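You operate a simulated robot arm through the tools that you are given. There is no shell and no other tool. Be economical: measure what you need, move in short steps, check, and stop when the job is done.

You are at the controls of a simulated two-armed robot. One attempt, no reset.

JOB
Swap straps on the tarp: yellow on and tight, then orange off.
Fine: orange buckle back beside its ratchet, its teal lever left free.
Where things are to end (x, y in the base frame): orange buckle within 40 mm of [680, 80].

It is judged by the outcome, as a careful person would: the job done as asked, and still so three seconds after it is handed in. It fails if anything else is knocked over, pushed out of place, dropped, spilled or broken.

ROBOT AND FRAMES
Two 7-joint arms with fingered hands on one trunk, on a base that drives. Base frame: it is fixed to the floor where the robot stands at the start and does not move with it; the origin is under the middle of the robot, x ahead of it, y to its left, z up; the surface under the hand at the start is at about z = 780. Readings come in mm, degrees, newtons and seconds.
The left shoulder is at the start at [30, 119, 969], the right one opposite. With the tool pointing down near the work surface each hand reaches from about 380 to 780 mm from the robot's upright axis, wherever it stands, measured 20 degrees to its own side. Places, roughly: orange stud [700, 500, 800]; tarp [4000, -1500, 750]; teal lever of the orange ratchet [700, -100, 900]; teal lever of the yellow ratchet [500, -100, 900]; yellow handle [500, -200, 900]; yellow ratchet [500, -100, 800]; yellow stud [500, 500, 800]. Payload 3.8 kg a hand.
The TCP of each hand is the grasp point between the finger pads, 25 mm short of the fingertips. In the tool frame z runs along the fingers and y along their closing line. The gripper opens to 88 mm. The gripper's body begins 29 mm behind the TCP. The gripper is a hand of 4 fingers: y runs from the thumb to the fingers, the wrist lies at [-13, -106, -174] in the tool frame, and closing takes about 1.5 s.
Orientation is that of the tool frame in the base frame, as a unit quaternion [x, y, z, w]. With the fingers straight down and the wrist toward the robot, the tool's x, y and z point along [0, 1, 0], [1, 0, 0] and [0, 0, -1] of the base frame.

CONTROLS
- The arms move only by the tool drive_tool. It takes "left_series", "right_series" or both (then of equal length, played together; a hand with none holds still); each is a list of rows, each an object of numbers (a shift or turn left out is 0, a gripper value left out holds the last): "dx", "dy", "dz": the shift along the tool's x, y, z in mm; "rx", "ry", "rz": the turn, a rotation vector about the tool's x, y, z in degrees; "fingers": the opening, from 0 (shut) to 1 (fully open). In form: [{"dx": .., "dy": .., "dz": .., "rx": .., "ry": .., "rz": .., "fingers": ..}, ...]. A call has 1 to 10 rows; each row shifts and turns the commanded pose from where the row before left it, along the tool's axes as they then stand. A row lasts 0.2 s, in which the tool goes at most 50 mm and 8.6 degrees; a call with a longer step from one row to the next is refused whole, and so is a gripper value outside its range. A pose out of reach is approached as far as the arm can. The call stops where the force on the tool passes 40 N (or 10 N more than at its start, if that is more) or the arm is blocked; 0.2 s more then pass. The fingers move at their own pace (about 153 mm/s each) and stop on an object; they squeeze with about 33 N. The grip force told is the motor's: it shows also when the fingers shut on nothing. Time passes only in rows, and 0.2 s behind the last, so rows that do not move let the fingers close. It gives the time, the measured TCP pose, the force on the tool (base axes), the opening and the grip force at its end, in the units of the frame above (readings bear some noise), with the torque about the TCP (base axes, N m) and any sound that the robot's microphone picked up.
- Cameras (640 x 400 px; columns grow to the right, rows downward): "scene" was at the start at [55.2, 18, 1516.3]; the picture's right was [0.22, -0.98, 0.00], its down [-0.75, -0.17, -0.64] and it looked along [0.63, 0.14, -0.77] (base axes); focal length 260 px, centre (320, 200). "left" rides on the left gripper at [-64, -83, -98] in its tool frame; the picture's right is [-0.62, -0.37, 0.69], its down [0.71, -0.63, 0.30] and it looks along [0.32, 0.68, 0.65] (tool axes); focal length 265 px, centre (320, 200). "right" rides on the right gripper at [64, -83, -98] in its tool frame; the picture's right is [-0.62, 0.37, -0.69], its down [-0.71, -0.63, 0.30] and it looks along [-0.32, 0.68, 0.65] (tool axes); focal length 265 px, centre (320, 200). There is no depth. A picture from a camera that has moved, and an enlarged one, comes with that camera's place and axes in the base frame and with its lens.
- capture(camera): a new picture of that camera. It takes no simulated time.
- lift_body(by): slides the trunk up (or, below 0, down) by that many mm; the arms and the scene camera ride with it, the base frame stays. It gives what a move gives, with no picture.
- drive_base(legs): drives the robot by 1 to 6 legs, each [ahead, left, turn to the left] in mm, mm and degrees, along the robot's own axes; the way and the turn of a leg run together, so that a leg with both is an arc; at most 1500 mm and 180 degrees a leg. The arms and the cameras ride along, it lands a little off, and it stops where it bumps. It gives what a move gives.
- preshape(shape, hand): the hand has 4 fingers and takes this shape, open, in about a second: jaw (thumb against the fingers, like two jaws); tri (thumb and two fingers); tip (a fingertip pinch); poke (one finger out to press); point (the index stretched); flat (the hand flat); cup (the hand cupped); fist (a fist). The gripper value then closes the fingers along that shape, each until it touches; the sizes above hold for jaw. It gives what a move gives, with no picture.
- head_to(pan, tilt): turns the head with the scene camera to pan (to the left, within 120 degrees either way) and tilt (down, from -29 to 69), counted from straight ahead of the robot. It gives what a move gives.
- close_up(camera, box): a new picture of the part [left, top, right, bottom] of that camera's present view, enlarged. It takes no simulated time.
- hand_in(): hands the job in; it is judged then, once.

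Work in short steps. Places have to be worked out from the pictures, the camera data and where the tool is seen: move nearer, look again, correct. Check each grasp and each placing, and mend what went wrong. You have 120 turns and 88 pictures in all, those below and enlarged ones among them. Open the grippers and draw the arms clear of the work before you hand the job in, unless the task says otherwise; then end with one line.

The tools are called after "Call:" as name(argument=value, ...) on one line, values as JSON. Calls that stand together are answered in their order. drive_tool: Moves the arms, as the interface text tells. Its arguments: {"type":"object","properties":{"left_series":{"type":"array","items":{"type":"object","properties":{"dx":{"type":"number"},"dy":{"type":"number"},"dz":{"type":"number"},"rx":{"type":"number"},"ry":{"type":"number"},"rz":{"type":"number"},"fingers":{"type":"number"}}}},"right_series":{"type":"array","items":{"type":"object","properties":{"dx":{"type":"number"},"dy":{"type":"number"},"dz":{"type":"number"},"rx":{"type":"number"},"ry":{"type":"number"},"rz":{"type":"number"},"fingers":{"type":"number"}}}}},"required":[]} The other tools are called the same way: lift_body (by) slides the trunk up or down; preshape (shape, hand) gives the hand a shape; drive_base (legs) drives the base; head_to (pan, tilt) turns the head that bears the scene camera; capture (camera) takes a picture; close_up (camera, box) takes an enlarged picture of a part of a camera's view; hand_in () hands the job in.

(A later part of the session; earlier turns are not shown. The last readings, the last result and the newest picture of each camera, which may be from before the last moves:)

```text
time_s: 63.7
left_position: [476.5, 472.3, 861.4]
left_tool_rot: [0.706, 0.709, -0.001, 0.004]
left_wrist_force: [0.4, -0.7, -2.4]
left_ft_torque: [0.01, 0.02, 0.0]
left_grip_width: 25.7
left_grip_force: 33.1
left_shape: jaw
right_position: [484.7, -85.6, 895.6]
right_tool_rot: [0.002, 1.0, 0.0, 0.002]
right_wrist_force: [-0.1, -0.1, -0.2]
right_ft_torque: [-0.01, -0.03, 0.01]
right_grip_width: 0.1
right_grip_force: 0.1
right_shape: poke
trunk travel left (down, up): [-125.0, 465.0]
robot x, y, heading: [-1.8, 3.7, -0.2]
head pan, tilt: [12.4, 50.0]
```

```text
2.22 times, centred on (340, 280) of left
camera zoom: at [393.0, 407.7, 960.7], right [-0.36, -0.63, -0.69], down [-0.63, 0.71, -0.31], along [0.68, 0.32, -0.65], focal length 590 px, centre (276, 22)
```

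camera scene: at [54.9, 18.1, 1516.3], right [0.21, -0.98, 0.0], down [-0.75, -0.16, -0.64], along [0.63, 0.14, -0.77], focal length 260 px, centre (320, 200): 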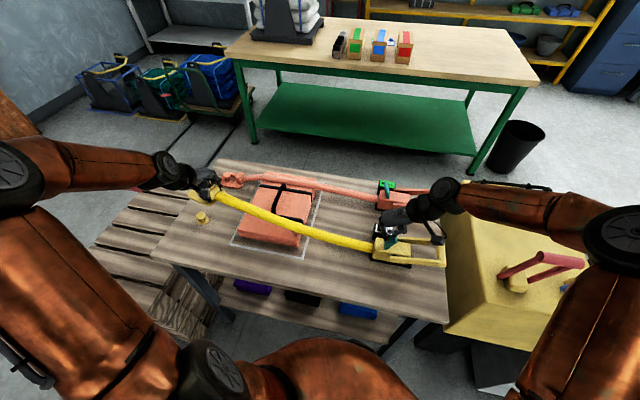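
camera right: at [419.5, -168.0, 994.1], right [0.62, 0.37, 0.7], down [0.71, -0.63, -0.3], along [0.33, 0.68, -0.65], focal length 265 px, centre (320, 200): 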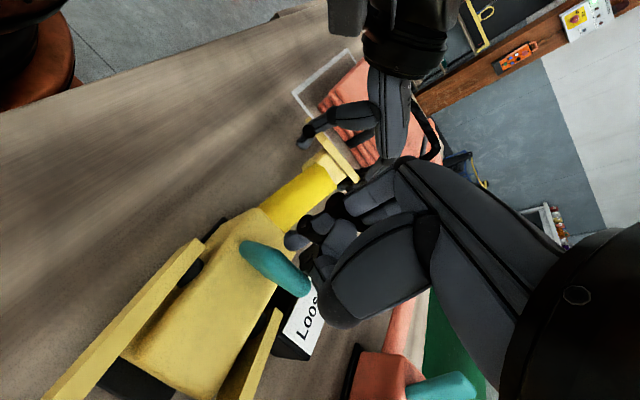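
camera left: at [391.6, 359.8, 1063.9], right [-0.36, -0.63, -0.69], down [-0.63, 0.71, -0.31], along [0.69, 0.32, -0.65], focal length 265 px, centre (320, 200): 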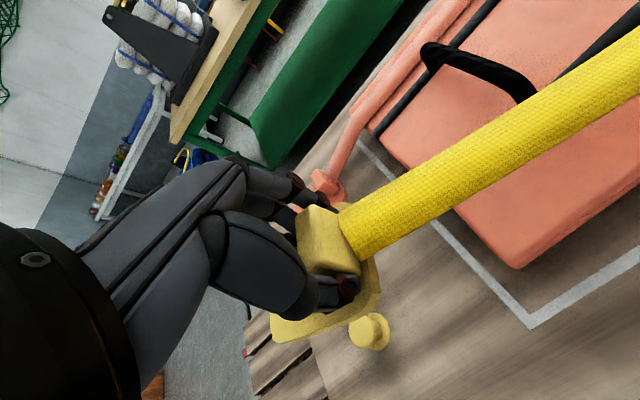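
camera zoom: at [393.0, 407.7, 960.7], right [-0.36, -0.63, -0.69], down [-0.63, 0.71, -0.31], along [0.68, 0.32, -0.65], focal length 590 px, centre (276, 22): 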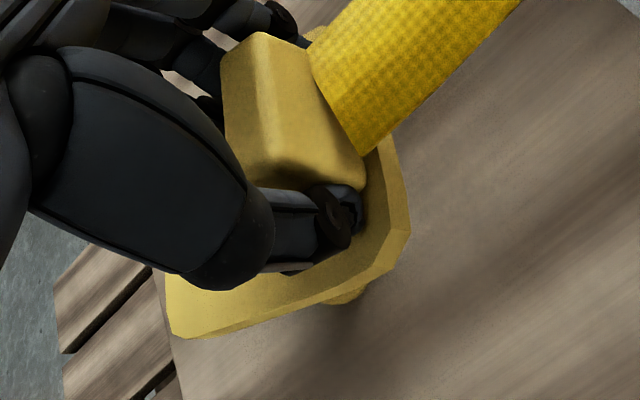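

In the left view the plate sits turned about 6° clockwise in the hand, so the hole is near [483, 518] against the stud's [479, 518]. I yaw by 6°, adjust, and lower gently, watching the force for cap contact near TCP z 850.

Call:
drive_tool(left_series=[{"rz": -6, "dy": 1.5}, {"dz": 5}, {"dz": 5}, {"dz": 5}, {"dz": 4}, {}])

Call:
close_up(camera="left", box=[240, 190, 440, 370])

```text
time_s: 65.1
left_position: [479.4, 471.1, 843.7]
left_tool_rot: [0.667, 0.745, 0.0, 0.003]
left_wrist_force: [0.5, -0.2, 0.6]
left_ft_torque: [0.05, 0.05, 0.03]
left_grip_width: 25.4
left_grip_force: 33.0
left_shape: jaw
right_position: [483.3, -84.1, 895.2]
right_tool_rot: [0.002, 1.0, -0.001, 0.002]
right_wrist_force: [-0.6, 0.0, -0.4]
right_ft_torque: [0.03, -0.01, 0.01]
right_grip_width: 0.0
right_grip_force: 0.1
right_shape: poke
trunk travel left (down, up): [-125.0, 465.0]
robot x, y, heading: [1.6, 1.9, -0.2]
head pan, tilt: [12.4, 50.0]
```

```text
2.22 times, centred on (340, 280) of left
camera zoom: at [402.1, 398.5, 943.0], right [-0.3, -0.66, -0.69], down [-0.7, 0.64, -0.31], along [0.65, 0.39, -0.65], focal length 590 px, centre (276, 22)
```

zoom: 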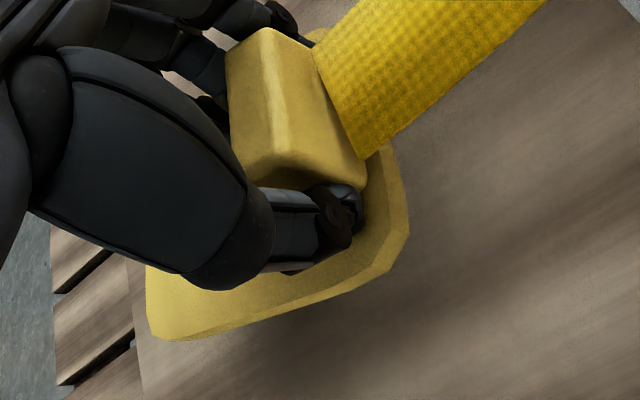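

A slight contact of about 3 N shows and the plate shifted a little in the hand. I check from the scene camera.

Call:
close_up(camera="scene", box=[180, 190, 230, 232])

```text
9.52 times, centred on (205, 211) of scene
camera zoom: at [54.9, 17.4, 1516.3], right [0.21, -0.98, 0.0], down [-0.75, -0.16, -0.64], along [0.63, 0.14, -0.77], focal length 2478 px, centre (1415, 95)
```

zoom: 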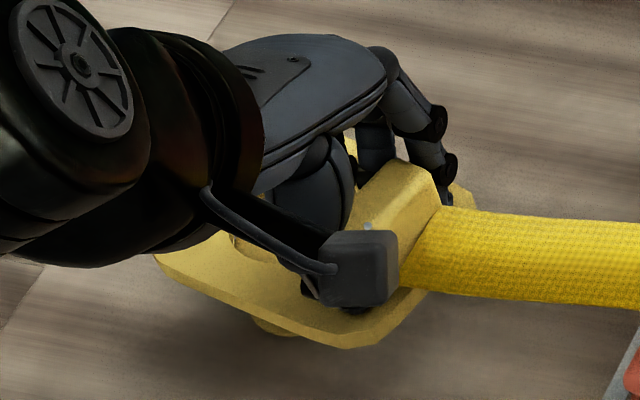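

A yellow bump above the plate at the expected cap position suggests the stud is in the hole. I keep lowering in small steps.

Call:
drive_tool(left_series=[{"dz": 4}, {"dz": 4}, {"dz": 4}, {}])

Call:
close_up(camera="scene", box=[180, 190, 230, 232])

```text
time_s: 66.1
left_position: [477.4, 472.4, 831.6]
left_tool_rot: [0.667, 0.745, 0.001, 0.003]
left_wrist_force: [-1.7, 2.8, 1.3]
left_ft_torque: [0.23, 0.05, 0.11]
left_grip_width: 26.1
left_grip_force: 33.2
left_shape: jaw
right_position: [483.4, -83.6, 895.4]
right_tool_rot: [0.002, 1.0, 0.0, 0.001]
right_wrist_force: [-0.2, 0.0, 0.3]
right_ft_torque: [0.02, -0.01, 0.01]
right_grip_width: 0.0
right_grip_force: 0.0
right_shape: poke
trunk travel left (down, up): [-125.0, 465.0]
robot x, y, heading: [3.3, -3.1, -0.1]
head pan, tilt: [12.4, 50.0]
```

```text
9.52 times, centred on (205, 211) of scene
camera zoom: at [54.5, 17.4, 1516.3], right [0.21, -0.98, 0.0], down [-0.75, -0.16, -0.64], along [0.63, 0.14, -0.77], focal length 2478 px, centre (1415, 95)
```

zoom: 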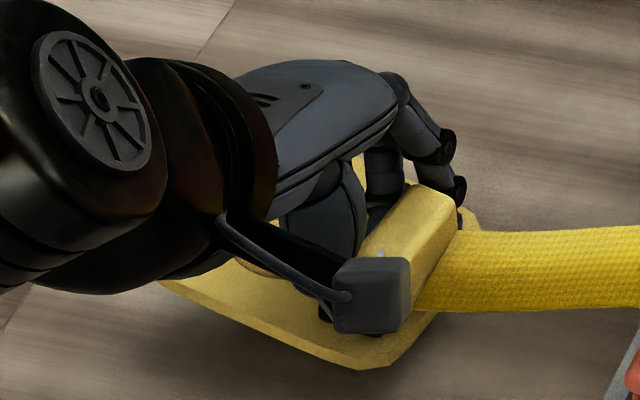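

The small sideways forces of about 3 N fit a stud inside the hole touching the rim. I shift 2 mm towards +y and lower the rest.

Call:
drive_tool(left_series=[{"dx": 2, "dz": 3}, {"dz": 4}, {"dz": 4}, {"dz": 3}, {}])

Call:
close_up(camera="left", box=[240, 190, 440, 370])

```text
time_s: 67.3
left_position: [477.6, 474.0, 817.1]
left_tool_rot: [0.667, 0.745, 0.0, 0.004]
left_wrist_force: [-0.1, -0.7, 1.4]
left_ft_torque: [-0.01, -0.12, 0.02]
left_grip_width: 25.2
left_grip_force: 33.4
left_shape: jaw
right_position: [483.3, -84.6, 895.0]
right_tool_rot: [0.002, 1.0, -0.001, 0.001]
right_wrist_force: [0.1, 0.3, -0.1]
right_ft_torque: [-0.03, -0.02, -0.04]
right_grip_width: 0.3
right_grip_force: 0.0
right_shape: poke
trunk travel left (down, up): [-125.0, 465.0]
robot x, y, heading: [3.3, 1.9, 0.1]
head pan, tilt: [12.4, 50.0]
```

```text
2.22 times, centred on (340, 280) of left
camera zoom: at [401.8, 401.3, 916.3], right [-0.29, -0.66, -0.69], down [-0.7, 0.64, -0.31], along [0.65, 0.39, -0.65], focal length 590 px, centre (276, 22)
```

zoom: 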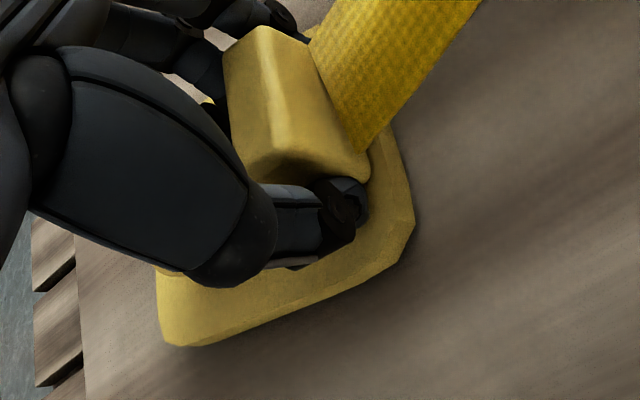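

The plate is down at table level with no force. I open the hand, lift straight up and look.

Call:
drive_tool(left_series=[{"fingers": 1.0}, {}, {}, {"dz": -20}, {"dz": -35}, {"dz": -45}, {"dz": -45, "dx": -10}, {"dx": -40, "dy": -20}])

Call:
close_up(camera="scene", box=[160, 160, 280, 245])

```text
time_s: 69.1
left_position: [461.2, 423.1, 961.8]
left_tool_rot: [0.667, 0.745, 0.0, 0.003]
left_wrist_force: [-0.5, -0.5, 0.4]
left_ft_torque: [0.01, -0.01, 0.0]
left_grip_width: 87.9
left_grip_force: 0.0
left_shape: jaw
right_position: [484.9, -86.2, 895.3]
right_tool_rot: [0.001, 1.0, 0.002, 0.001]
right_wrist_force: [0.3, -0.3, 0.4]
right_ft_torque: [0.01, -0.03, -0.01]
right_grip_width: 0.2
right_grip_force: 0.0
right_shape: poke
trunk travel left (down, up): [-125.0, 465.0]
robot x, y, heading: [-0.7, -0.2, -0.2]
head pan, tilt: [12.4, 50.0]
```

```text
4.71 times, centred on (220, 202) of scene
camera zoom: at [54.9, 16.2, 1516.3], right [0.21, -0.98, 0.0], down [-0.75, -0.16, -0.64], along [0.63, 0.14, -0.77], focal length 1225 px, centre (791, 188)
```

zoom: 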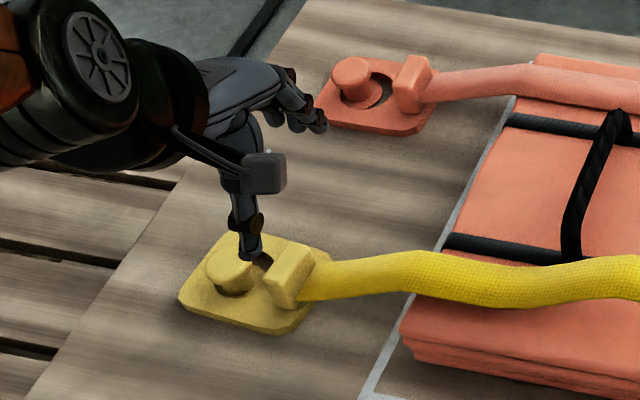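

The yellow buckle sits on its stud. I lift the right finger off the lever, move back over the handle, and look at lever and handle.

Call:
drive_tool(right_series=[{"dz": -25}, {"dz": -35}, {"dz": -40, "dy": -20}, {"dz": -20, "dy": -40}, {"dy": -45}, {"dy": -45}, {"dy": -40}])

Call:
preshape(shape="jaw", hand="right")

Call:
close_up(camera="scene", box=[340, 180, 460, 270])

Call:
capture(camera="right")

```text
time_s: 70.7
left_position: [462.7, 422.4, 962.5]
left_tool_rot: [0.668, 0.744, -0.001, 0.003]
left_wrist_force: [0.2, -0.7, 0.3]
left_ft_torque: [0.04, 0.01, 0.01]
left_grip_width: 87.9
left_grip_force: 0.0
left_shape: jaw
right_position: [482.2, -277.9, 1012.2]
right_tool_rot: [0.001, 1.0, 0.001, 0.002]
right_wrist_force: [0.3, -0.1, 0.5]
right_ft_torque: [0.03, 0.03, -0.02]
right_grip_width: 0.0
right_grip_force: 0.0
right_shape: poke
trunk travel left (down, up): [-125.0, 465.0]
robot x, y, heading: [-2.5, -3.5, -0.1]
head pan, tilt: [12.4, 50.0]
```

```text
time_s: 71.6
left_position: [460.7, 423.5, 960.6]
left_tool_rot: [0.667, 0.745, 0.0, 0.003]
left_wrist_force: [0.4, 0.0, 0.1]
left_ft_torque: [0.02, 0.0, -0.01]
left_grip_width: 87.5
left_grip_force: 0.1
left_shape: jaw
right_position: [483.4, -276.8, 1014.1]
right_tool_rot: [0.002, 1.0, 0.0, 0.002]
right_wrist_force: [-0.1, -0.2, -0.3]
right_ft_torque: [-0.04, 0.0, 0.0]
right_grip_width: 87.8
right_grip_force: 0.0
right_shape: jaw
trunk travel left (down, up): [-125.0, 465.0]
robot x, y, heading: [1.7, -1.4, -0.1]
head pan, tilt: [12.4, 50.0]
```

```text
4.44 times, centred on (400, 225) of scene
camera zoom: at [54.9, 17.3, 1516.3], right [0.21, -0.98, 0.0], down [-0.75, -0.16, -0.64], along [0.63, 0.14, -0.77], focal length 1157 px, centre (-36, 89)
```

zoom: 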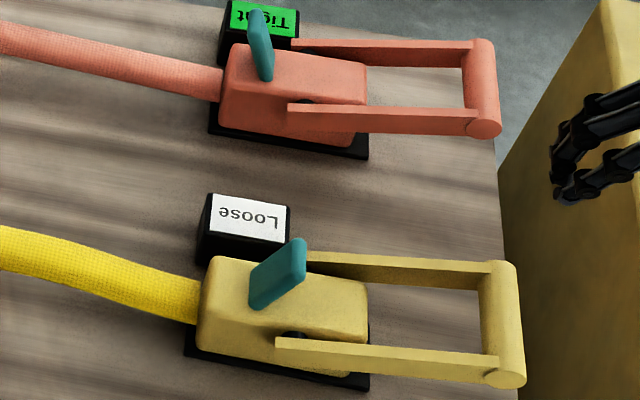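

```text
17 pictures are left
camera right: at [417.7, -360.3, 1112.5], right [0.62, 0.37, 0.69], down [0.71, -0.63, -0.3], along [0.33, 0.68, -0.65], focal length 265 px, centre (320, 200)
```

right: 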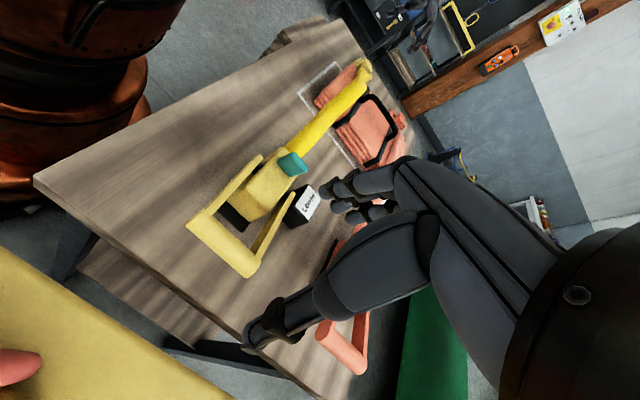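

The lever stayed back in its free position, so I must push it forward to engage before cranking. I shape the right hand to poke and go behind the lever, whose top is now near [493, -104, 885].

Call:
preshape(shape="poke", hand="right")

Call:
drive_tool(right_series=[{"dy": 30, "dz": 25}, {"dy": 35, "dz": 30}, {"dy": 35, "dz": 30}, {"dy": 25, "dz": 31}, {"dy": 12}, {"dy": 12}, {"dy": 12}, {"dy": 10}, {"dy": 8}])

```text
time_s: 72.5
left_position: [461.3, 423.8, 961.4]
left_tool_rot: [0.667, 0.745, 0.0, 0.003]
left_wrist_force: [0.1, 1.0, 0.2]
left_ft_torque: [0.03, 0.01, -0.03]
left_grip_width: 87.6
left_grip_force: 0.1
left_shape: jaw
right_position: [482.8, -277.8, 1012.5]
right_tool_rot: [0.002, 1.0, 0.0, 0.002]
right_wrist_force: [0.1, -0.8, 0.9]
right_ft_torque: [0.01, -0.04, -0.02]
right_grip_width: 0.0
right_grip_force: 0.1
right_shape: poke
trunk travel left (down, up): [-125.0, 465.0]
robot x, y, heading: [-0.6, -2.6, -0.1]
head pan, tilt: [12.4, 50.0]
```

```text
time_s: 74.5
left_position: [462.1, 422.5, 961.0]
left_tool_rot: [0.667, 0.745, -0.001, 0.003]
left_wrist_force: [0.2, 0.4, 0.7]
left_ft_torque: [-0.01, 0.01, 0.0]
left_grip_width: 87.6
left_grip_force: 0.1
left_shape: jaw
right_position: [485.1, -95.4, 899.3]
right_tool_rot: [0.003, 1.0, 0.0, 0.002]
right_wrist_force: [0.4, -0.2, -0.2]
right_ft_torque: [0.01, 0.02, 0.04]
right_grip_width: 0.1
right_grip_force: 0.1
right_shape: poke
trunk travel left (down, up): [-125.0, 465.0]
robot x, y, heading: [0.4, 0.7, -0.3]
head pan, tilt: [12.4, 50.0]
```

No resistance yet; I push on in small steps until I feel the forward stop.

Call:
drive_tool(right_series=[{"dy": 5}, {"dy": 5}, {"dy": 4}, {}])

```text
time_s: 75.5
left_position: [460.8, 422.4, 960.7]
left_tool_rot: [0.667, 0.745, -0.001, 0.003]
left_wrist_force: [-0.4, -0.6, 0.0]
left_ft_torque: [0.0, 0.01, 0.02]
left_grip_width: 87.6
left_grip_force: 0.0
left_shape: jaw
right_position: [484.1, -84.2, 899.6]
right_tool_rot: [0.002, 1.0, -0.001, 0.002]
right_wrist_force: [1.0, -9.2, 5.1]
right_ft_torque: [-0.05, -0.04, -0.08]
right_grip_width: 0.1
right_grip_force: 0.0
right_shape: poke
trunk travel left (down, up): [-125.0, 465.0]
robot x, y, heading: [1.4, -3.0, -0.1]
head pan, tilt: [12.4, 50.0]
```

The lever is at its forward stop (9 N), as at the start. I retract, reshape to jaw above the handle bar at about [478, -243], and look.

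Call:
drive_tool(right_series=[{"dy": -15, "dz": -5}, {"dz": -40}, {"dz": -40, "dy": -10}, {"dy": -40, "dx": 2}, {"dy": -47, "dx": 2}, {"dy": -47, "dx": 2}])

Call:
preshape(shape="jaw", hand="right")

Call:
capture(camera="right")

```text
time_s: 76.9
left_position: [462.2, 422.6, 962.3]
left_tool_rot: [0.668, 0.745, 0.0, 0.003]
left_wrist_force: [-0.3, -0.6, -0.4]
left_ft_torque: [-0.01, 0.0, -0.04]
left_grip_width: 87.8
left_grip_force: 0.0
left_shape: jaw
right_position: [477.7, -243.7, 983.0]
right_tool_rot: [0.002, 1.0, 0.001, 0.002]
right_wrist_force: [0.4, 0.2, 0.1]
right_ft_torque: [0.0, 0.02, 0.01]
right_grip_width: 0.0
right_grip_force: 0.0
right_shape: poke
trunk travel left (down, up): [-125.0, 465.0]
robot x, y, heading: [-2.4, 0.2, 0.3]
head pan, tilt: [12.4, 50.0]
```

```text
time_s: 77.8
left_position: [461.6, 424.0, 962.0]
left_tool_rot: [0.667, 0.745, 0.0, 0.003]
left_wrist_force: [-0.5, 0.5, 0.5]
left_ft_torque: [0.0, -0.01, 0.01]
left_grip_width: 87.6
left_grip_force: 0.0
left_shape: jaw
right_position: [477.6, -242.0, 983.2]
right_tool_rot: [0.001, 1.0, -0.001, 0.002]
right_wrist_force: [-0.2, -0.6, -0.2]
right_ft_torque: [-0.02, -0.02, 0.0]
right_grip_width: 87.8
right_grip_force: 0.1
right_shape: jaw
trunk travel left (down, up): [-125.0, 465.0]
robot x, y, heading: [-0.1, 1.3, -0.3]
head pan, tilt: [12.4, 50.0]
```

```text
16 pictures are left
camera right: at [412.8, -325.2, 1081.7], right [0.62, 0.37, 0.69], down [0.71, -0.63, -0.3], along [0.33, 0.68, -0.65], focal length 265 px, centre (320, 200)
```

right: 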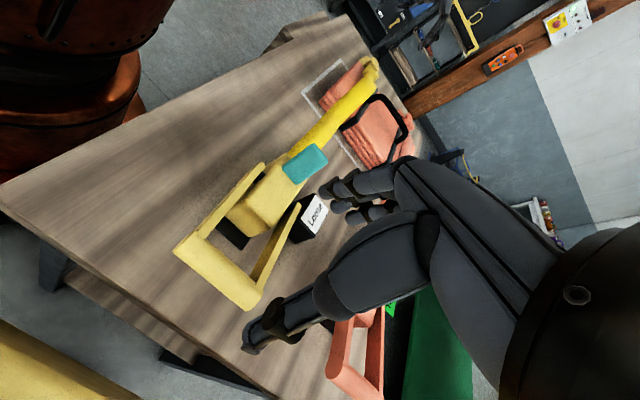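

The lever is forward again and the handle bar centre is near [475, -244, 857]. I descend around the bar and close.

Call:
drive_tool(right_series=[{"dz": 40}, {"dz": 40}, {"dz": 30}, {"dz": 12}, {"fingers": 0.0}, {}, {}, {}, {}])

Call:
capture(camera="right")

```text
time_s: 79.8
left_position: [460.6, 422.6, 961.4]
left_tool_rot: [0.667, 0.745, 0.0, 0.004]
left_wrist_force: [0.4, -0.7, -0.2]
left_ft_torque: [0.01, 0.0, 0.01]
left_grip_width: 87.6
left_grip_force: 0.1
left_shape: jaw
right_position: [479.1, -241.9, 860.4]
right_tool_rot: [0.002, 1.0, 0.0, 0.001]
right_wrist_force: [-2.4, -1.7, -1.6]
right_ft_torque: [-0.01, 0.05, 0.1]
right_grip_width: 14.0
right_grip_force: 32.7
right_shape: jaw
trunk travel left (down, up): [-125.0, 465.0]
robot x, y, heading: [-2.0, 0.6, -0.3]
head pan, tilt: [12.4, 50.0]
```

```text
15 pictures are left
camera right: at [413.4, -324.4, 959.8], right [0.62, 0.37, 0.69], down [0.71, -0.63, -0.3], along [0.33, 0.68, -0.65], focal length 265 px, centre (320, 200)
```

right: 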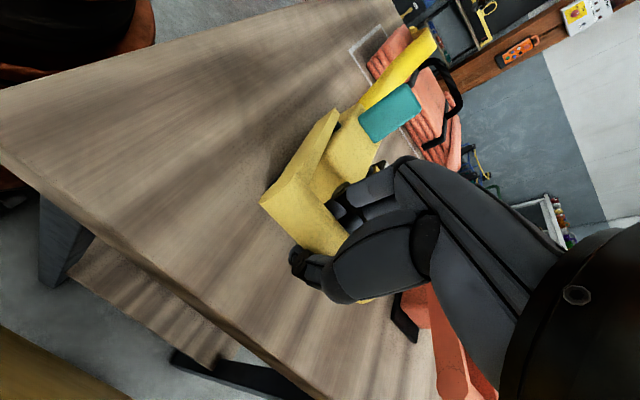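

The bar is gripped. I try lifting the handle along its arc about the pivot near [., -108, 840], in small steps at first.

Call:
drive_tool(right_series=[{"dy": 3, "dz": -16}, {"dy": 5.5, "dz": -16.5}, {"dy": 8, "dz": -16}, {"dy": 9.5, "dz": -15}, {}])

```text
time_s: 80.8
left_position: [461.3, 425.9, 959.2]
left_tool_rot: [0.666, 0.746, -0.001, 0.003]
left_wrist_force: [0.2, -0.2, 0.5]
left_ft_torque: [-0.01, -0.04, 0.02]
left_grip_width: 87.8
left_grip_force: 0.1
left_shape: jaw
right_position: [478.3, -208.8, 918.2]
right_tool_rot: [-0.004, 1.0, 0.003, -0.003]
right_wrist_force: [6.4, 14.5, -20.9]
right_ft_torque: [-0.38, -0.03, -0.05]
right_grip_width: 13.4
right_grip_force: 33.0
right_shape: jaw
trunk travel left (down, up): [-125.0, 465.0]
robot x, y, heading: [0.2, -0.4, 0.1]
head pan, tilt: [12.4, 50.0]
stopped in row 5 (right hand): the force on the tool passed its limit at 44 N (the readings are from after the stop); the commanded pose is now the measured one
```

The force is partly radial, so I retune the pivot to about [., -118, 838]. I continue the upstroke more gently.

Call:
drive_tool(right_series=[{"dy": 7, "dz": -4}, {"dy": 7, "dz": -6}, {"dy": 7, "dz": -5}, {"dy": 7, "dz": -4}, {"dy": 7, "dz": -4}, {}])

```text
time_s: 81.8
left_position: [463.4, 424.6, 960.2]
left_tool_rot: [0.667, 0.745, 0.0, 0.002]
left_wrist_force: [0.4, -0.3, -0.3]
left_ft_torque: [0.0, -0.03, -0.03]
left_grip_width: 88.0
left_grip_force: 0.0
left_shape: jaw
right_position: [478.8, -186.7, 932.9]
right_tool_rot: [-0.002, 1.0, 0.001, -0.005]
right_wrist_force: [7.7, 8.8, -24.5]
right_ft_torque: [-0.43, -0.04, -0.1]
right_grip_width: 12.9
right_grip_force: 33.1
right_shape: jaw
trunk travel left (down, up): [-125.0, 465.0]
robot x, y, heading: [-1.8, -4.2, -0.2]
head pan, tilt: [12.4, 50.0]
stopped in row 4 (right hand): the force on the tool passed its limit at 41 N (the readings are from after the stop); the commanded pose is now the measured one
```

The force is almost wholly radial, so my path is too wide. I ease inward and continue nearly along +y, without rising.

Call:
drive_tool(right_series=[{"dy": 3, "dz": 6}, {"dy": 8, "dz": -1}, {"dy": 8, "dz": -1}, {"dy": 8, "dz": 0}, {"dy": 8, "dz": 0}, {}])

Call:
capture(camera="right")

```text
time_s: 83.2
left_position: [461.0, 423.2, 960.8]
left_tool_rot: [0.667, 0.745, 0.0, 0.002]
left_wrist_force: [0.0, 0.8, -0.5]
left_ft_torque: [0.0, -0.02, 0.01]
left_grip_width: 87.8
left_grip_force: 0.1
left_shape: jaw
right_position: [474.3, -153.7, 932.1]
right_tool_rot: [-0.001, 1.0, 0.001, -0.002]
right_wrist_force: [-0.1, -2.0, 0.5]
right_ft_torque: [0.04, 0.02, 0.0]
right_grip_width: 10.8
right_grip_force: 33.0
right_shape: jaw
trunk travel left (down, up): [-125.0, 465.0]
robot x, y, heading: [-1.5, -3.3, -0.0]
head pan, tilt: [12.4, 50.0]
```

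```text
14 pictures are left
camera right: at [411.8, -237.1, 1031.1], right [0.62, 0.37, 0.69], down [0.72, -0.63, -0.31], along [0.32, 0.69, -0.65], focal length 265 px, centre (320, 200)
```

right: 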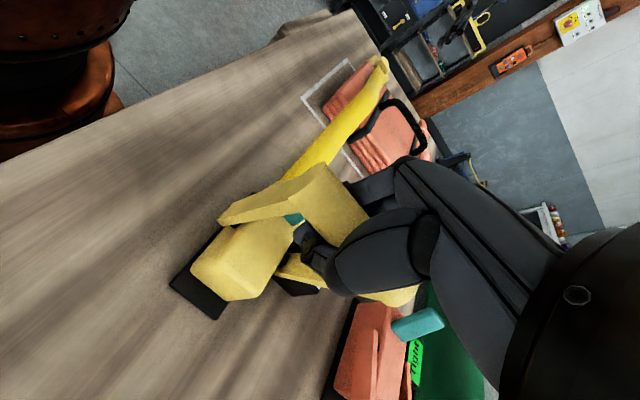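

The grip slipped off as the handle rose to about upright. I check the handle and display from the scene camera.

Call:
close_up(camera="scene", box=[340, 180, 460, 270])

```text
4.44 times, centred on (400, 225) of scene
camera zoom: at [54.8, 17.3, 1516.3], right [0.22, -0.98, 0.0], down [-0.75, -0.16, -0.64], along [0.63, 0.14, -0.77], focal length 1157 px, centre (-36, 89)
```

zoom: 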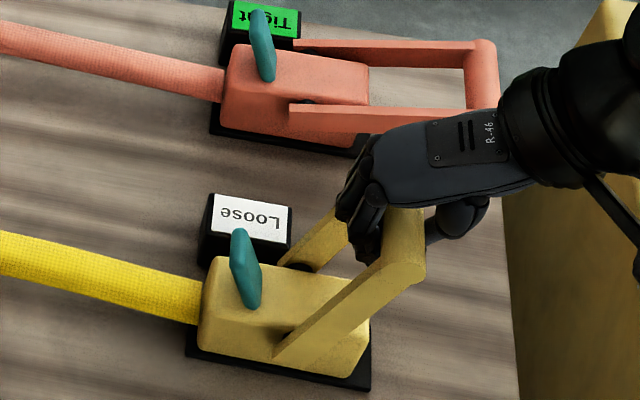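

The bar is actually caged in the closed hand, at about (y -148, z 960) just under the palm, so the knob at (-113, 838) with radius 129 is the true pivot. I do the downstroke along that arc.

Call:
drive_tool(right_series=[{"dy": -14.5, "dz": 5}, {"dy": -14.4, "dz": 7.3}, {"dy": -13, "dz": 9}, {"dy": -12, "dz": 10}, {"dy": -10.5, "dz": 12}, {"dy": -9.3, "dz": 12.4}, {"dy": -7.3, "dz": 14}, {"dy": -6, "dz": 14.5}, {"dy": -3, "dz": 10}, {}])

```text
time_s: 85.4
left_position: [460.1, 423.9, 961.4]
left_tool_rot: [0.667, 0.745, -0.001, 0.005]
left_wrist_force: [1.0, -0.1, -0.5]
left_ft_torque: [0.02, 0.01, -0.02]
left_grip_width: 87.5
left_grip_force: 0.1
left_shape: jaw
right_position: [477.4, -242.2, 838.8]
right_tool_rot: [-0.002, 1.0, 0.0, -0.002]
right_wrist_force: [-7.2, 0.6, -2.0]
right_ft_torque: [0.07, -0.14, 0.19]
right_grip_width: 10.8
right_grip_force: 32.7
right_shape: jaw
trunk travel left (down, up): [-125.0, 465.0]
robot x, y, heading: [1.8, 0.5, -0.1]
head pan, tilt: [12.4, 50.0]
```

The stroke went smoothly. I reverse along the same path for the next upstroke.

Call:
drive_tool(right_series=[{"dy": 3, "dz": -10}, {"dy": 6, "dz": -14.5}, {"dy": 7.3, "dz": -14}, {"dy": 9.3, "dz": -12.4}, {"dy": 10.5, "dz": -12}, {"dy": 12, "dz": -10}, {"dy": 13, "dz": -9}, {"dy": 14.4, "dz": -7.3}, {"dy": 14.5, "dz": -5}])

Call:
close_up(camera="scene", box=[340, 180, 460, 270])

```text
time_s: 87.4
left_position: [461.1, 423.9, 962.3]
left_tool_rot: [0.666, 0.746, 0.0, 0.003]
left_wrist_force: [0.1, 0.3, 0.0]
left_ft_torque: [0.0, 0.03, -0.03]
left_grip_width: 87.6
left_grip_force: 0.0
left_shape: jaw
right_position: [474.5, -149.7, 932.3]
right_tool_rot: [-0.002, 1.0, 0.002, -0.004]
right_wrist_force: [0.1, -5.8, 1.9]
right_ft_torque: [0.05, -0.04, -0.01]
right_grip_width: 10.9
right_grip_force: 33.2
right_shape: jaw
trunk travel left (down, up): [-125.0, 465.0]
robot x, y, heading: [3.6, -2.0, -0.1]
head pan, tilt: [12.4, 50.0]
```

```text
4.44 times, centred on (400, 225) of scene
camera zoom: at [54.9, 17.1, 1516.3], right [0.22, -0.98, 0.0], down [-0.75, -0.16, -0.64], along [0.63, 0.14, -0.77], focal length 1157 px, centre (-36, 89)
```

zoom: 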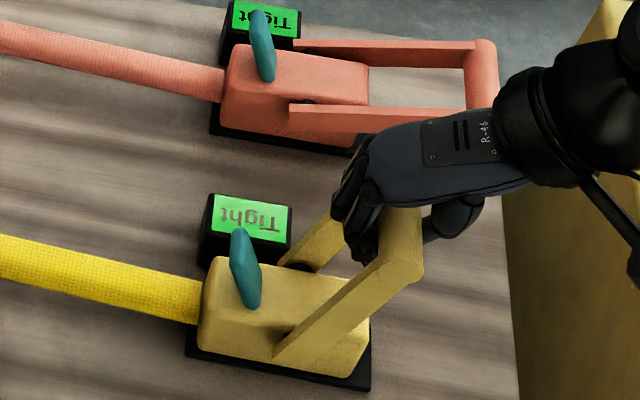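

The yellow display now reads "Tight". I bring the handle back down to its rest position along the same arc.

Call:
drive_tool(right_series=[{"dy": -14.5, "dz": 5}, {"dy": -14.4, "dz": 7.3}, {"dy": -13, "dz": 9}, {"dy": -12, "dz": 10}, {"dy": -10.5, "dz": 12}, {"dy": -9.3, "dz": 12.4}, {"dy": -7.3, "dz": 14}, {"dy": -6, "dz": 14.5}, {"dy": -3, "dz": 8}, {}])

```text
time_s: 89.6
left_position: [460.4, 424.6, 961.1]
left_tool_rot: [0.666, 0.746, -0.001, 0.004]
left_wrist_force: [-0.4, 0.0, -0.6]
left_ft_torque: [0.01, -0.01, -0.06]
left_grip_width: 87.6
left_grip_force: 0.1
left_shape: jaw
right_position: [476.8, -241.4, 841.4]
right_tool_rot: [-0.002, 1.0, 0.0, -0.001]
right_wrist_force: [-3.8, 0.3, -2.3]
right_ft_torque: [0.03, -0.04, 0.12]
right_grip_width: 10.7
right_grip_force: 32.6
right_shape: jaw
trunk travel left (down, up): [-125.0, 465.0]
robot x, y, heading: [1.1, 0.4, -0.4]
head pan, tilt: [12.4, 50.0]
```

The handle is down. I open, rise, and shape the right hand to poke for the orange lever, which by comparison sits 198 mm further out in x.

Call:
drive_tool(right_series=[{"fingers": 1.0}, {}, {"dz": -15}, {"dz": -30}, {"dz": -45}, {"dz": -45}, {"dx": -45, "dy": 15}])

Call:
preshape(shape="poke", hand="right")

Call:
drive_tool(right_series=[{"dx": -40, "dy": 29}, {"dx": -40, "dy": 29}, {"dx": -40, "dy": 29}, {"dx": -40, "dy": 29}, {"dy": 38}, {"dy": 38}])

Call:
capture(camera="right")

```text
time_s: 91.2
left_position: [463.5, 424.7, 959.2]
left_tool_rot: [0.667, 0.745, -0.002, 0.002]
left_wrist_force: [0.3, -0.1, -0.6]
left_ft_torque: [0.04, 0.01, -0.02]
left_grip_width: 87.8
left_grip_force: 0.1
left_shape: jaw
right_position: [523.9, -226.3, 973.8]
right_tool_rot: [-0.001, 1.0, 0.001, -0.003]
right_wrist_force: [0.5, 0.0, 0.0]
right_ft_torque: [0.01, 0.0, 0.03]
right_grip_width: 87.7
right_grip_force: 0.0
right_shape: jaw
trunk travel left (down, up): [-125.0, 465.0]
robot x, y, heading: [-1.2, 2.9, -0.0]
head pan, tilt: [12.4, 50.0]
```

```text
time_s: 92.1
left_position: [461.3, 424.2, 962.0]
left_tool_rot: [0.667, 0.745, -0.001, 0.003]
left_wrist_force: [0.0, 0.1, 0.4]
left_ft_torque: [-0.02, -0.03, 0.0]
left_grip_width: 87.8
left_grip_force: 0.0
left_shape: jaw
right_position: [520.7, -226.9, 976.6]
right_tool_rot: [-0.001, 1.0, 0.002, -0.002]
right_wrist_force: [0.0, -0.1, 0.5]
right_ft_torque: [-0.04, 0.0, 0.02]
right_grip_width: 0.0
right_grip_force: 0.0
right_shape: poke
trunk travel left (down, up): [-125.0, 465.0]
robot x, y, heading: [-0.1, -0.7, 0.3]
head pan, tilt: [12.4, 50.0]
```

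```text
time_s: 93.5
left_position: [461.9, 424.0, 961.8]
left_tool_rot: [0.667, 0.745, -0.002, 0.005]
left_wrist_force: [-1.2, -0.1, -0.4]
left_ft_torque: [-0.01, 0.01, 0.0]
left_grip_width: 87.6
left_grip_force: 0.1
left_shape: jaw
right_position: [636.5, -33.3, 972.7]
right_tool_rot: [-0.002, 1.0, 0.001, -0.003]
right_wrist_force: [0.3, -0.5, -0.2]
right_ft_torque: [0.0, 0.0, 0.01]
right_grip_width: 0.1
right_grip_force: 0.0
right_shape: poke
right hand out of reach, approached as far as the arm can: row 3, 4
trunk travel left (down, up): [-125.0, 465.0]
robot x, y, heading: [1.8, 2.5, 0.0]
head pan, tilt: [12.4, 50.0]
```

```text
11 pictures are left
camera right: at [573.9, -116.7, 1072.5], right [0.62, 0.37, 0.69], down [0.71, -0.63, -0.31], along [0.32, 0.69, -0.65], focal length 265 px, centre (320, 200)
```

right: 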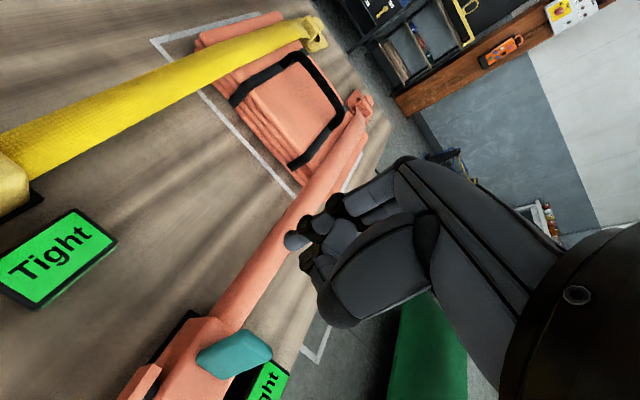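

The yellow reads "Tight", but with this yaw the arm cannot reach x 682. I turn the hand to yaw 40° so the wrist comes nearer, and move over in front of the orange lever.

Call:
drive_tool(right_series=[{"rz": 8.5}, {"rz": 8.5}, {"rz": 8.5}, {"rz": 8.5}, {"rz": 8.5}, {"rz": 8.5}])

```text
time_s: 94.9
left_position: [460.9, 424.8, 961.4]
left_tool_rot: [0.667, 0.745, -0.001, 0.004]
left_wrist_force: [-0.4, 0.1, -0.7]
left_ft_torque: [0.02, 0.01, 0.03]
left_grip_width: 88.0
left_grip_force: 0.0
left_shape: jaw
right_position: [638.4, -34.8, 971.7]
right_tool_rot: [0.43, 0.903, -0.001, -0.003]
right_wrist_force: [-0.6, -0.1, -1.5]
right_ft_torque: [0.0, 0.04, 0.0]
right_grip_width: 0.0
right_grip_force: 0.3
right_shape: poke
trunk travel left (down, up): [-125.0, 465.0]
robot x, y, heading: [-1.3, 4.3, -0.1]
head pan, tilt: [12.4, 50.0]
```

Yaw is now 39°. I move 44 mm further in x and descend in front of the lever.

Call:
drive_tool(right_series=[{"dx": -14, "dy": 17}, {"dx": -13.7, "dy": 17.2}, {"dz": 25}, {"dz": 25}, {"dz": 18}, {"dz": 10}, {}])

Call:
capture(camera="right")

```text
time_s: 96.5
left_position: [460.3, 424.6, 962.1]
left_tool_rot: [0.666, 0.746, 0.0, 0.003]
left_wrist_force: [-0.6, -0.3, -0.9]
left_ft_torque: [-0.02, -0.01, 0.01]
left_grip_width: 87.5
left_grip_force: 0.1
left_shape: jaw
right_position: [681.8, -34.1, 894.3]
right_tool_rot: [0.429, 0.903, -0.001, -0.003]
right_wrist_force: [0.1, -0.4, -0.6]
right_ft_torque: [0.04, 0.02, -0.01]
right_grip_width: 0.0
right_grip_force: 0.1
right_shape: poke
trunk travel left (down, up): [-125.0, 465.0]
robot x, y, heading: [2.8, 0.4, 0.0]
head pan, tilt: [12.4, 50.0]
```

```text
10 pictures are left
camera right: at [576.9, -37.3, 994.1], right [0.68, -0.25, 0.69], down [-0.04, -0.95, -0.31], along [0.73, 0.18, -0.66], focal length 265 px, centre (320, 200)
```

right: 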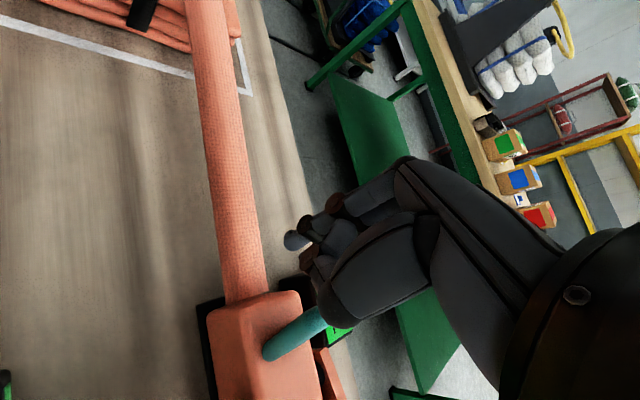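

The fingertip is in front of the orange paddle, which spans x about 669–700. I pull towards -y gently in steps.

Call:
drive_tool(right_series=[{"dx": -6.2, "dy": -5}, {"dx": -6.2, "dy": -5}, {"dx": -6.2, "dy": -5}, {"dx": -6.2, "dy": -5}, {"dx": -6.2, "dy": -5}, {"dx": -6.2, "dy": -5}, {"dx": -4.7, "dy": -3.8}, {}])

Call:
capture(camera="right")

```text
time_s: 98.3
left_position: [459.7, 424.7, 960.6]
left_tool_rot: [0.667, 0.745, -0.001, 0.004]
left_wrist_force: [0.5, -0.1, -0.2]
left_ft_torque: [0.0, 0.02, 0.03]
left_grip_width: 87.6
left_grip_force: 0.0
left_shape: jaw
right_position: [680.0, -86.9, 893.5]
right_tool_rot: [0.428, 0.904, 0.0, -0.003]
right_wrist_force: [-0.5, 5.3, 0.7]
right_ft_torque: [0.13, 0.0, 0.05]
right_grip_width: 0.1
right_grip_force: 0.0
right_shape: poke
trunk travel left (down, up): [-125.0, 465.0]
robot x, y, heading: [-2.7, 2.1, -0.2]
head pan, tilt: [12.4, 50.0]
```

```text
9 pictures are left
camera right: at [576.6, -89.2, 993.4], right [0.68, -0.25, 0.69], down [-0.04, -0.95, -0.31], along [0.73, 0.18, -0.66], focal length 265 px, centre (320, 200)
```

right: 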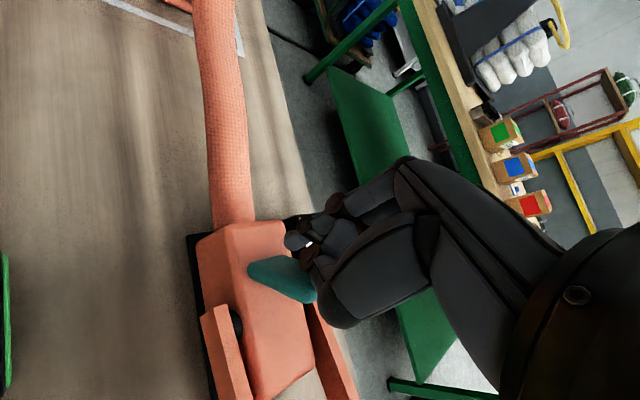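

The lever swung back, the strap has gone slack and the display sliver looks white. I pull a few mm more so it stays, then lift the hand away and draw it back.

Call:
drive_tool(right_series=[{"dx": -4, "dy": -3.2}, {"dx": -3, "dy": -2.4}, {}, {"dx": 5, "dy": 4}, {"dz": -30}, {"dz": -45}, {"dz": -45}, {"dy": -45}, {"dy": -45}, {"dy": -45}])

Call:
close_up(camera="scene", box=[180, 140, 460, 290])

```text
time_s: 100.5
left_position: [458.9, 424.6, 963.8]
left_tool_rot: [0.666, 0.746, 0.0, 0.004]
left_wrist_force: [-0.1, 0.5, -0.2]
left_ft_torque: [0.04, -0.02, -0.03]
left_grip_width: 87.7
left_grip_force: 0.0
left_shape: jaw
right_position: [575.5, -177.7, 1014.2]
right_tool_rot: [0.429, 0.903, 0.0, -0.003]
right_wrist_force: [0.3, -0.1, 0.6]
right_ft_torque: [0.04, -0.02, 0.01]
right_grip_width: 0.2
right_grip_force: 0.1
right_shape: poke
trunk travel left (down, up): [-125.0, 465.0]
robot x, y, heading: [1.4, -0.6, 0.1]
head pan, tilt: [12.4, 50.0]
```

```text
2.29 times, centred on (320, 215) of scene
camera zoom: at [53.7, 16.8, 1516.4], right [0.22, -0.98, 0.0], down [-0.75, -0.16, -0.64], along [0.63, 0.14, -0.77], focal length 595 px, centre (320, 166)
```

zoom: 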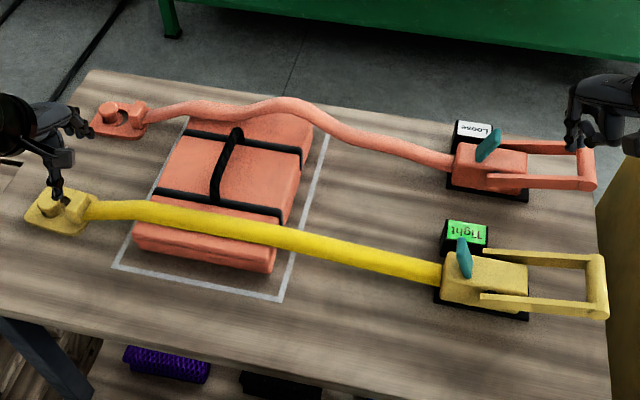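

Yellow is tight, orange is loose and its lever stays back. The orange tab is at about [684, 480], out of reach from here, so I drive 200 mm to the left.

Call:
drive_base(legs=[[0, 200, 0]])

```text
time_s: 102.1
left_position: [458.5, 627.1, 960.4]
left_tool_rot: [0.665, 0.747, -0.001, 0.004]
left_wrist_force: [0.2, 0.2, 0.1]
left_ft_torque: [0.01, -0.01, -0.01]
left_grip_width: 87.8
left_grip_force: 0.1
left_shape: jaw
right_position: [576.7, 27.8, 1015.2]
right_tool_rot: [0.428, 0.904, -0.001, -0.002]
right_wrist_force: [0.1, 0.2, 0.2]
right_ft_torque: [-0.04, 0.0, -0.02]
right_grip_width: 0.0
right_grip_force: 0.1
right_shape: poke
trunk travel left (down, up): [-125.0, 465.0]
robot x, y, heading: [-4.0, 202.8, 0.2]
head pan, tilt: [12.4, 50.0]
```

I turn the left hand back to yaw 0, move above the orange tab and look.

Call:
drive_tool(left_series=[{"rz": 6.6}, {"dx": -24, "dy": 37}, {"dx": -25, "dy": 38}, {"dx": -25, "dy": 38}, {"dx": -25, "dy": 38}, {"dx": -25, "dy": 38}, {"dx": -23, "dy": 37}, {"dz": 30}, {"dz": 30}])

Call:
capture(camera="left")

```text
time_s: 104.1
left_position: [685.2, 480.9, 900.0]
left_tool_rot: [0.707, 0.707, -0.001, 0.003]
left_wrist_force: [-0.4, 0.9, -0.7]
left_ft_torque: [0.02, 0.01, 0.03]
left_grip_width: 87.7
left_grip_force: 0.1
left_shape: jaw
right_position: [578.1, 26.4, 1014.2]
right_tool_rot: [0.427, 0.904, -0.001, -0.003]
right_wrist_force: [0.4, 0.0, -0.2]
right_ft_torque: [0.04, -0.01, -0.01]
right_grip_width: 0.0
right_grip_force: 0.1
right_shape: poke
trunk travel left (down, up): [-125.0, 465.0]
robot x, y, heading: [-4.4, 202.9, 0.2]
head pan, tilt: [12.4, 50.0]
```

```text
7 pictures are left
camera left: at [601.8, 416.3, 999.9], right [-0.37, -0.62, -0.69], down [-0.63, 0.71, -0.31], along [0.69, 0.32, -0.65], focal length 265 px, centre (320, 200)
```

left: 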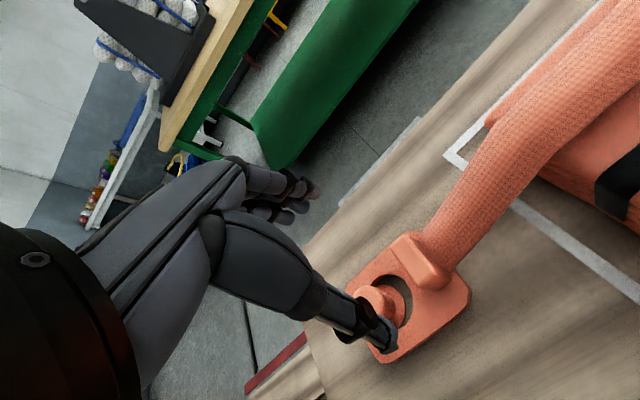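

The orange tab centre is at about [685, 465], turned a few degrees. I correct and descend to the same grasp height as before (z 815), then close.

Call:
drive_tool(left_series=[{"dx": -16, "rz": -4}, {"dz": 30}, {"dz": 30}, {"dz": 18}, {"dz": 6.5}, {"fingers": 0.0}, {}, {}, {}, {}])

Call:
close_up(camera="left", box=[240, 170, 460, 380])

```text
time_s: 106.3
left_position: [686.7, 463.6, 818.9]
left_tool_rot: [0.682, 0.732, -0.001, 0.004]
left_wrist_force: [-0.3, -0.3, -1.0]
left_ft_torque: [-0.03, -0.01, 0.0]
left_grip_width: 31.8
left_grip_force: 32.6
left_shape: jaw
right_position: [577.4, 25.4, 1013.4]
right_tool_rot: [0.427, 0.904, 0.0, -0.003]
right_wrist_force: [-0.2, 0.7, -0.3]
right_ft_torque: [0.0, 0.0, -0.01]
right_grip_width: 0.0
right_grip_force: 0.2
right_shape: poke
trunk travel left (down, up): [-125.0, 465.0]
robot x, y, heading: [-2.4, 198.1, 0.2]
head pan, tilt: [12.4, 50.0]
```

```text
1.90 times, centred on (350, 275) of left
camera zoom: at [606.7, 393.6, 918.0], right [-0.32, -0.65, -0.69], down [-0.68, 0.67, -0.31], along [0.66, 0.37, -0.65], focal length 506 px, centre (263, 57)
```

zoom: 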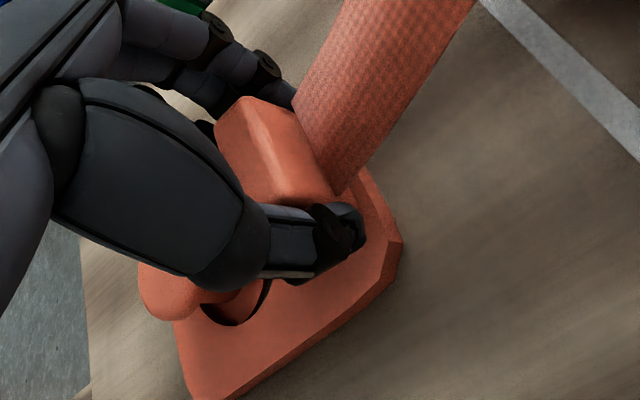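

The grip is slightly high. I reopen, go 4 mm lower and close again, then shift about 4 mm towards +y to centre the stud in the hole.

Call:
drive_tool(left_series=[{"fingers": 0.8}, {}, {"dz": 4}, {"fingers": 0.0}, {}, {}, {}, {}, {"dx": 2}, {"dx": 2}])

```text
time_s: 108.5
left_position: [685.6, 465.7, 815.0]
left_tool_rot: [0.682, 0.731, -0.001, 0.003]
left_wrist_force: [1.0, -1.2, -0.6]
left_ft_torque: [0.0, -0.07, -0.01]
left_grip_width: 32.4
left_grip_force: 32.9
left_shape: jaw
right_position: [577.1, 25.1, 1014.2]
right_tool_rot: [0.427, 0.904, 0.0, -0.003]
right_wrist_force: [0.5, -0.4, 0.2]
right_ft_torque: [-0.01, -0.01, -0.03]
right_grip_width: 0.0
right_grip_force: 0.1
right_shape: poke
trunk travel left (down, up): [-125.0, 465.0]
robot x, y, heading: [-0.9, 199.6, 0.0]
head pan, tilt: [12.4, 50.0]
```

The grip is good at 33 N. I lift slowly off the stud, watching the force.

Call:
drive_tool(left_series=[{"dz": -6}, {"dz": -8}, {"dz": -8}, {"dz": -10}, {"dz": -12}, {"dz": -15}, {}])

Call:
close_up(camera="left", box=[240, 170, 460, 380])

```text
time_s: 110.1
left_position: [687.1, 463.3, 876.0]
left_tool_rot: [0.683, 0.731, 0.001, 0.006]
left_wrist_force: [-0.1, -0.6, -2.6]
left_ft_torque: [-0.05, -0.02, 0.04]
left_grip_width: 28.5
left_grip_force: 33.1
left_shape: jaw
right_position: [578.9, 24.3, 1015.2]
right_tool_rot: [0.428, 0.904, 0.0, -0.003]
right_wrist_force: [-0.5, 0.2, -0.2]
right_ft_torque: [-0.02, -0.04, 0.0]
right_grip_width: 0.0
right_grip_force: 0.1
right_shape: poke
trunk travel left (down, up): [-125.0, 465.0]
robot x, y, heading: [2.9, 195.7, -0.0]
head pan, tilt: [12.4, 50.0]
```

```text
1.90 times, centred on (350, 275) of left
camera zoom: at [607.2, 395.0, 975.0], right [-0.32, -0.65, -0.69], down [-0.67, 0.67, -0.31], along [0.67, 0.37, -0.65], focal length 506 px, centre (263, 57)
```

zoom: 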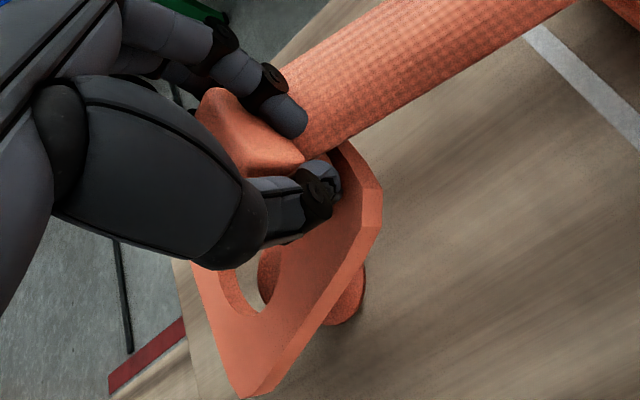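

The buckle is off the stud and held, drooping a bit at the hole end. I raise it gently above the bundle and bring it towards -y in moderate steps.

Call:
drive_tool(left_series=[{"dz": -15}, {"dz": -20}, {"dz": -20}, {"dz": -20}, {"dz": -15, "dx": -10}, {"dx": -20}, {"dx": -25}, {"dx": -25}, {"dx": -25}, {"dx": -25}])

Call:
drive_tool(left_series=[{"dx": -25}, {"dx": -25}, {"dx": -20}, {"rz": 4}, {}])

Call:
drive_base(legs=[[0, -190, 0]])

Call:
capture(camera="left")

```text
time_s: 112.3
left_position: [693.3, 335.7, 964.1]
left_tool_rot: [0.682, 0.731, -0.001, 0.003]
left_wrist_force: [0.0, -0.6, -1.4]
left_ft_torque: [-0.04, 0.02, 0.01]
left_grip_width: 28.5
left_grip_force: 33.4
left_shape: jaw
right_position: [578.6, 25.2, 1014.3]
right_tool_rot: [0.428, 0.904, 0.0, -0.003]
right_wrist_force: [-0.1, 0.0, -0.3]
right_ft_torque: [-0.01, 0.0, 0.04]
right_grip_width: 0.0
right_grip_force: 0.1
right_shape: poke
trunk travel left (down, up): [-125.0, 465.0]
robot x, y, heading: [-4.5, 198.7, 0.2]
head pan, tilt: [12.4, 50.0]
```

```text
time_s: 113.5
left_position: [698.8, 265.7, 964.5]
left_tool_rot: [0.707, 0.707, -0.001, 0.003]
left_wrist_force: [0.3, 0.0, -2.5]
left_ft_torque: [-0.01, 0.04, 0.01]
left_grip_width: 28.4
left_grip_force: 32.7
left_shape: jaw
right_position: [578.4, 24.8, 1013.5]
right_tool_rot: [0.427, 0.904, 0.0, -0.003]
right_wrist_force: [0.1, 0.0, 0.0]
right_ft_torque: [0.02, 0.0, 0.0]
right_grip_width: 0.0
right_grip_force: 0.0
right_shape: poke
trunk travel left (down, up): [-125.0, 465.0]
robot x, y, heading: [-0.1, 200.5, 0.2]
head pan, tilt: [12.4, 50.0]
```

```text
time_s: 115.0
left_position: [699.7, 76.9, 964.2]
left_tool_rot: [0.707, 0.707, -0.001, 0.002]
left_wrist_force: [0.5, 0.5, -1.5]
left_ft_torque: [-0.02, -0.01, 0.02]
left_grip_width: 28.7
left_grip_force: 33.0
left_shape: jaw
right_position: [577.6, -164.3, 1013.4]
right_tool_rot: [0.427, 0.904, 0.0, -0.003]
right_wrist_force: [0.0, -0.6, 0.0]
right_ft_torque: [-0.01, 0.02, -0.02]
right_grip_width: 0.0
right_grip_force: 0.0
right_shape: poke
trunk travel left (down, up): [-125.0, 465.0]
robot x, y, heading: [0.6, 7.3, 0.3]
head pan, tilt: [12.4, 50.0]
```

```text
4 pictures are left
camera left: at [616.0, 12.3, 1063.8], right [-0.37, -0.62, -0.69], down [-0.63, 0.71, -0.31], along [0.69, 0.32, -0.65], focal length 265 px, centre (320, 200)
```

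left: 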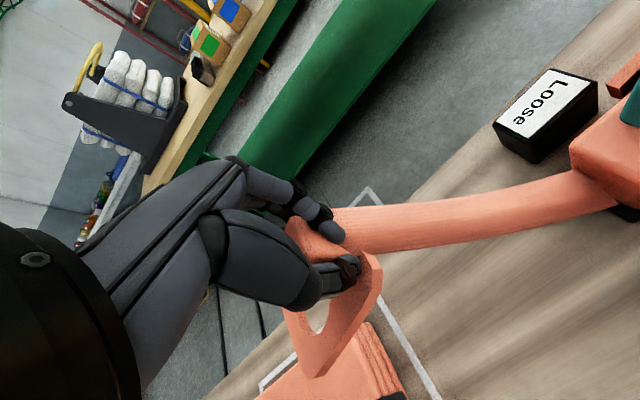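

The strap reels in by itself and the buckle is still held. I move to about [682, 40] and lower until the hole end meets the table.

Call:
drive_tool(left_series=[{"dx": -18, "dy": -9}, {"dx": -19, "dy": -9}, {"dz": 25}, {"dz": 25}, {"dz": 20}, {"dz": 10}, {"dz": 8}, {"dz": 8}, {"dz": 8}])

```text
time_s: 117.0
left_position: [683.0, 40.8, 859.2]
left_tool_rot: [0.707, 0.707, -0.001, 0.004]
left_wrist_force: [0.9, -0.4, -1.9]
left_ft_torque: [-0.04, 0.02, 0.01]
left_grip_width: 28.3
left_grip_force: 33.0
left_shape: jaw
right_position: [580.0, -163.5, 1013.2]
right_tool_rot: [0.427, 0.904, 0.0, -0.003]
right_wrist_force: [0.1, 0.5, -0.3]
right_ft_torque: [0.0, 0.0, 0.02]
right_grip_width: 0.0
right_grip_force: 0.0
right_shape: poke
trunk travel left (down, up): [-125.0, 465.0]
robot x, y, heading: [1.7, 9.8, 0.3]
head pan, tilt: [12.4, 50.0]
```

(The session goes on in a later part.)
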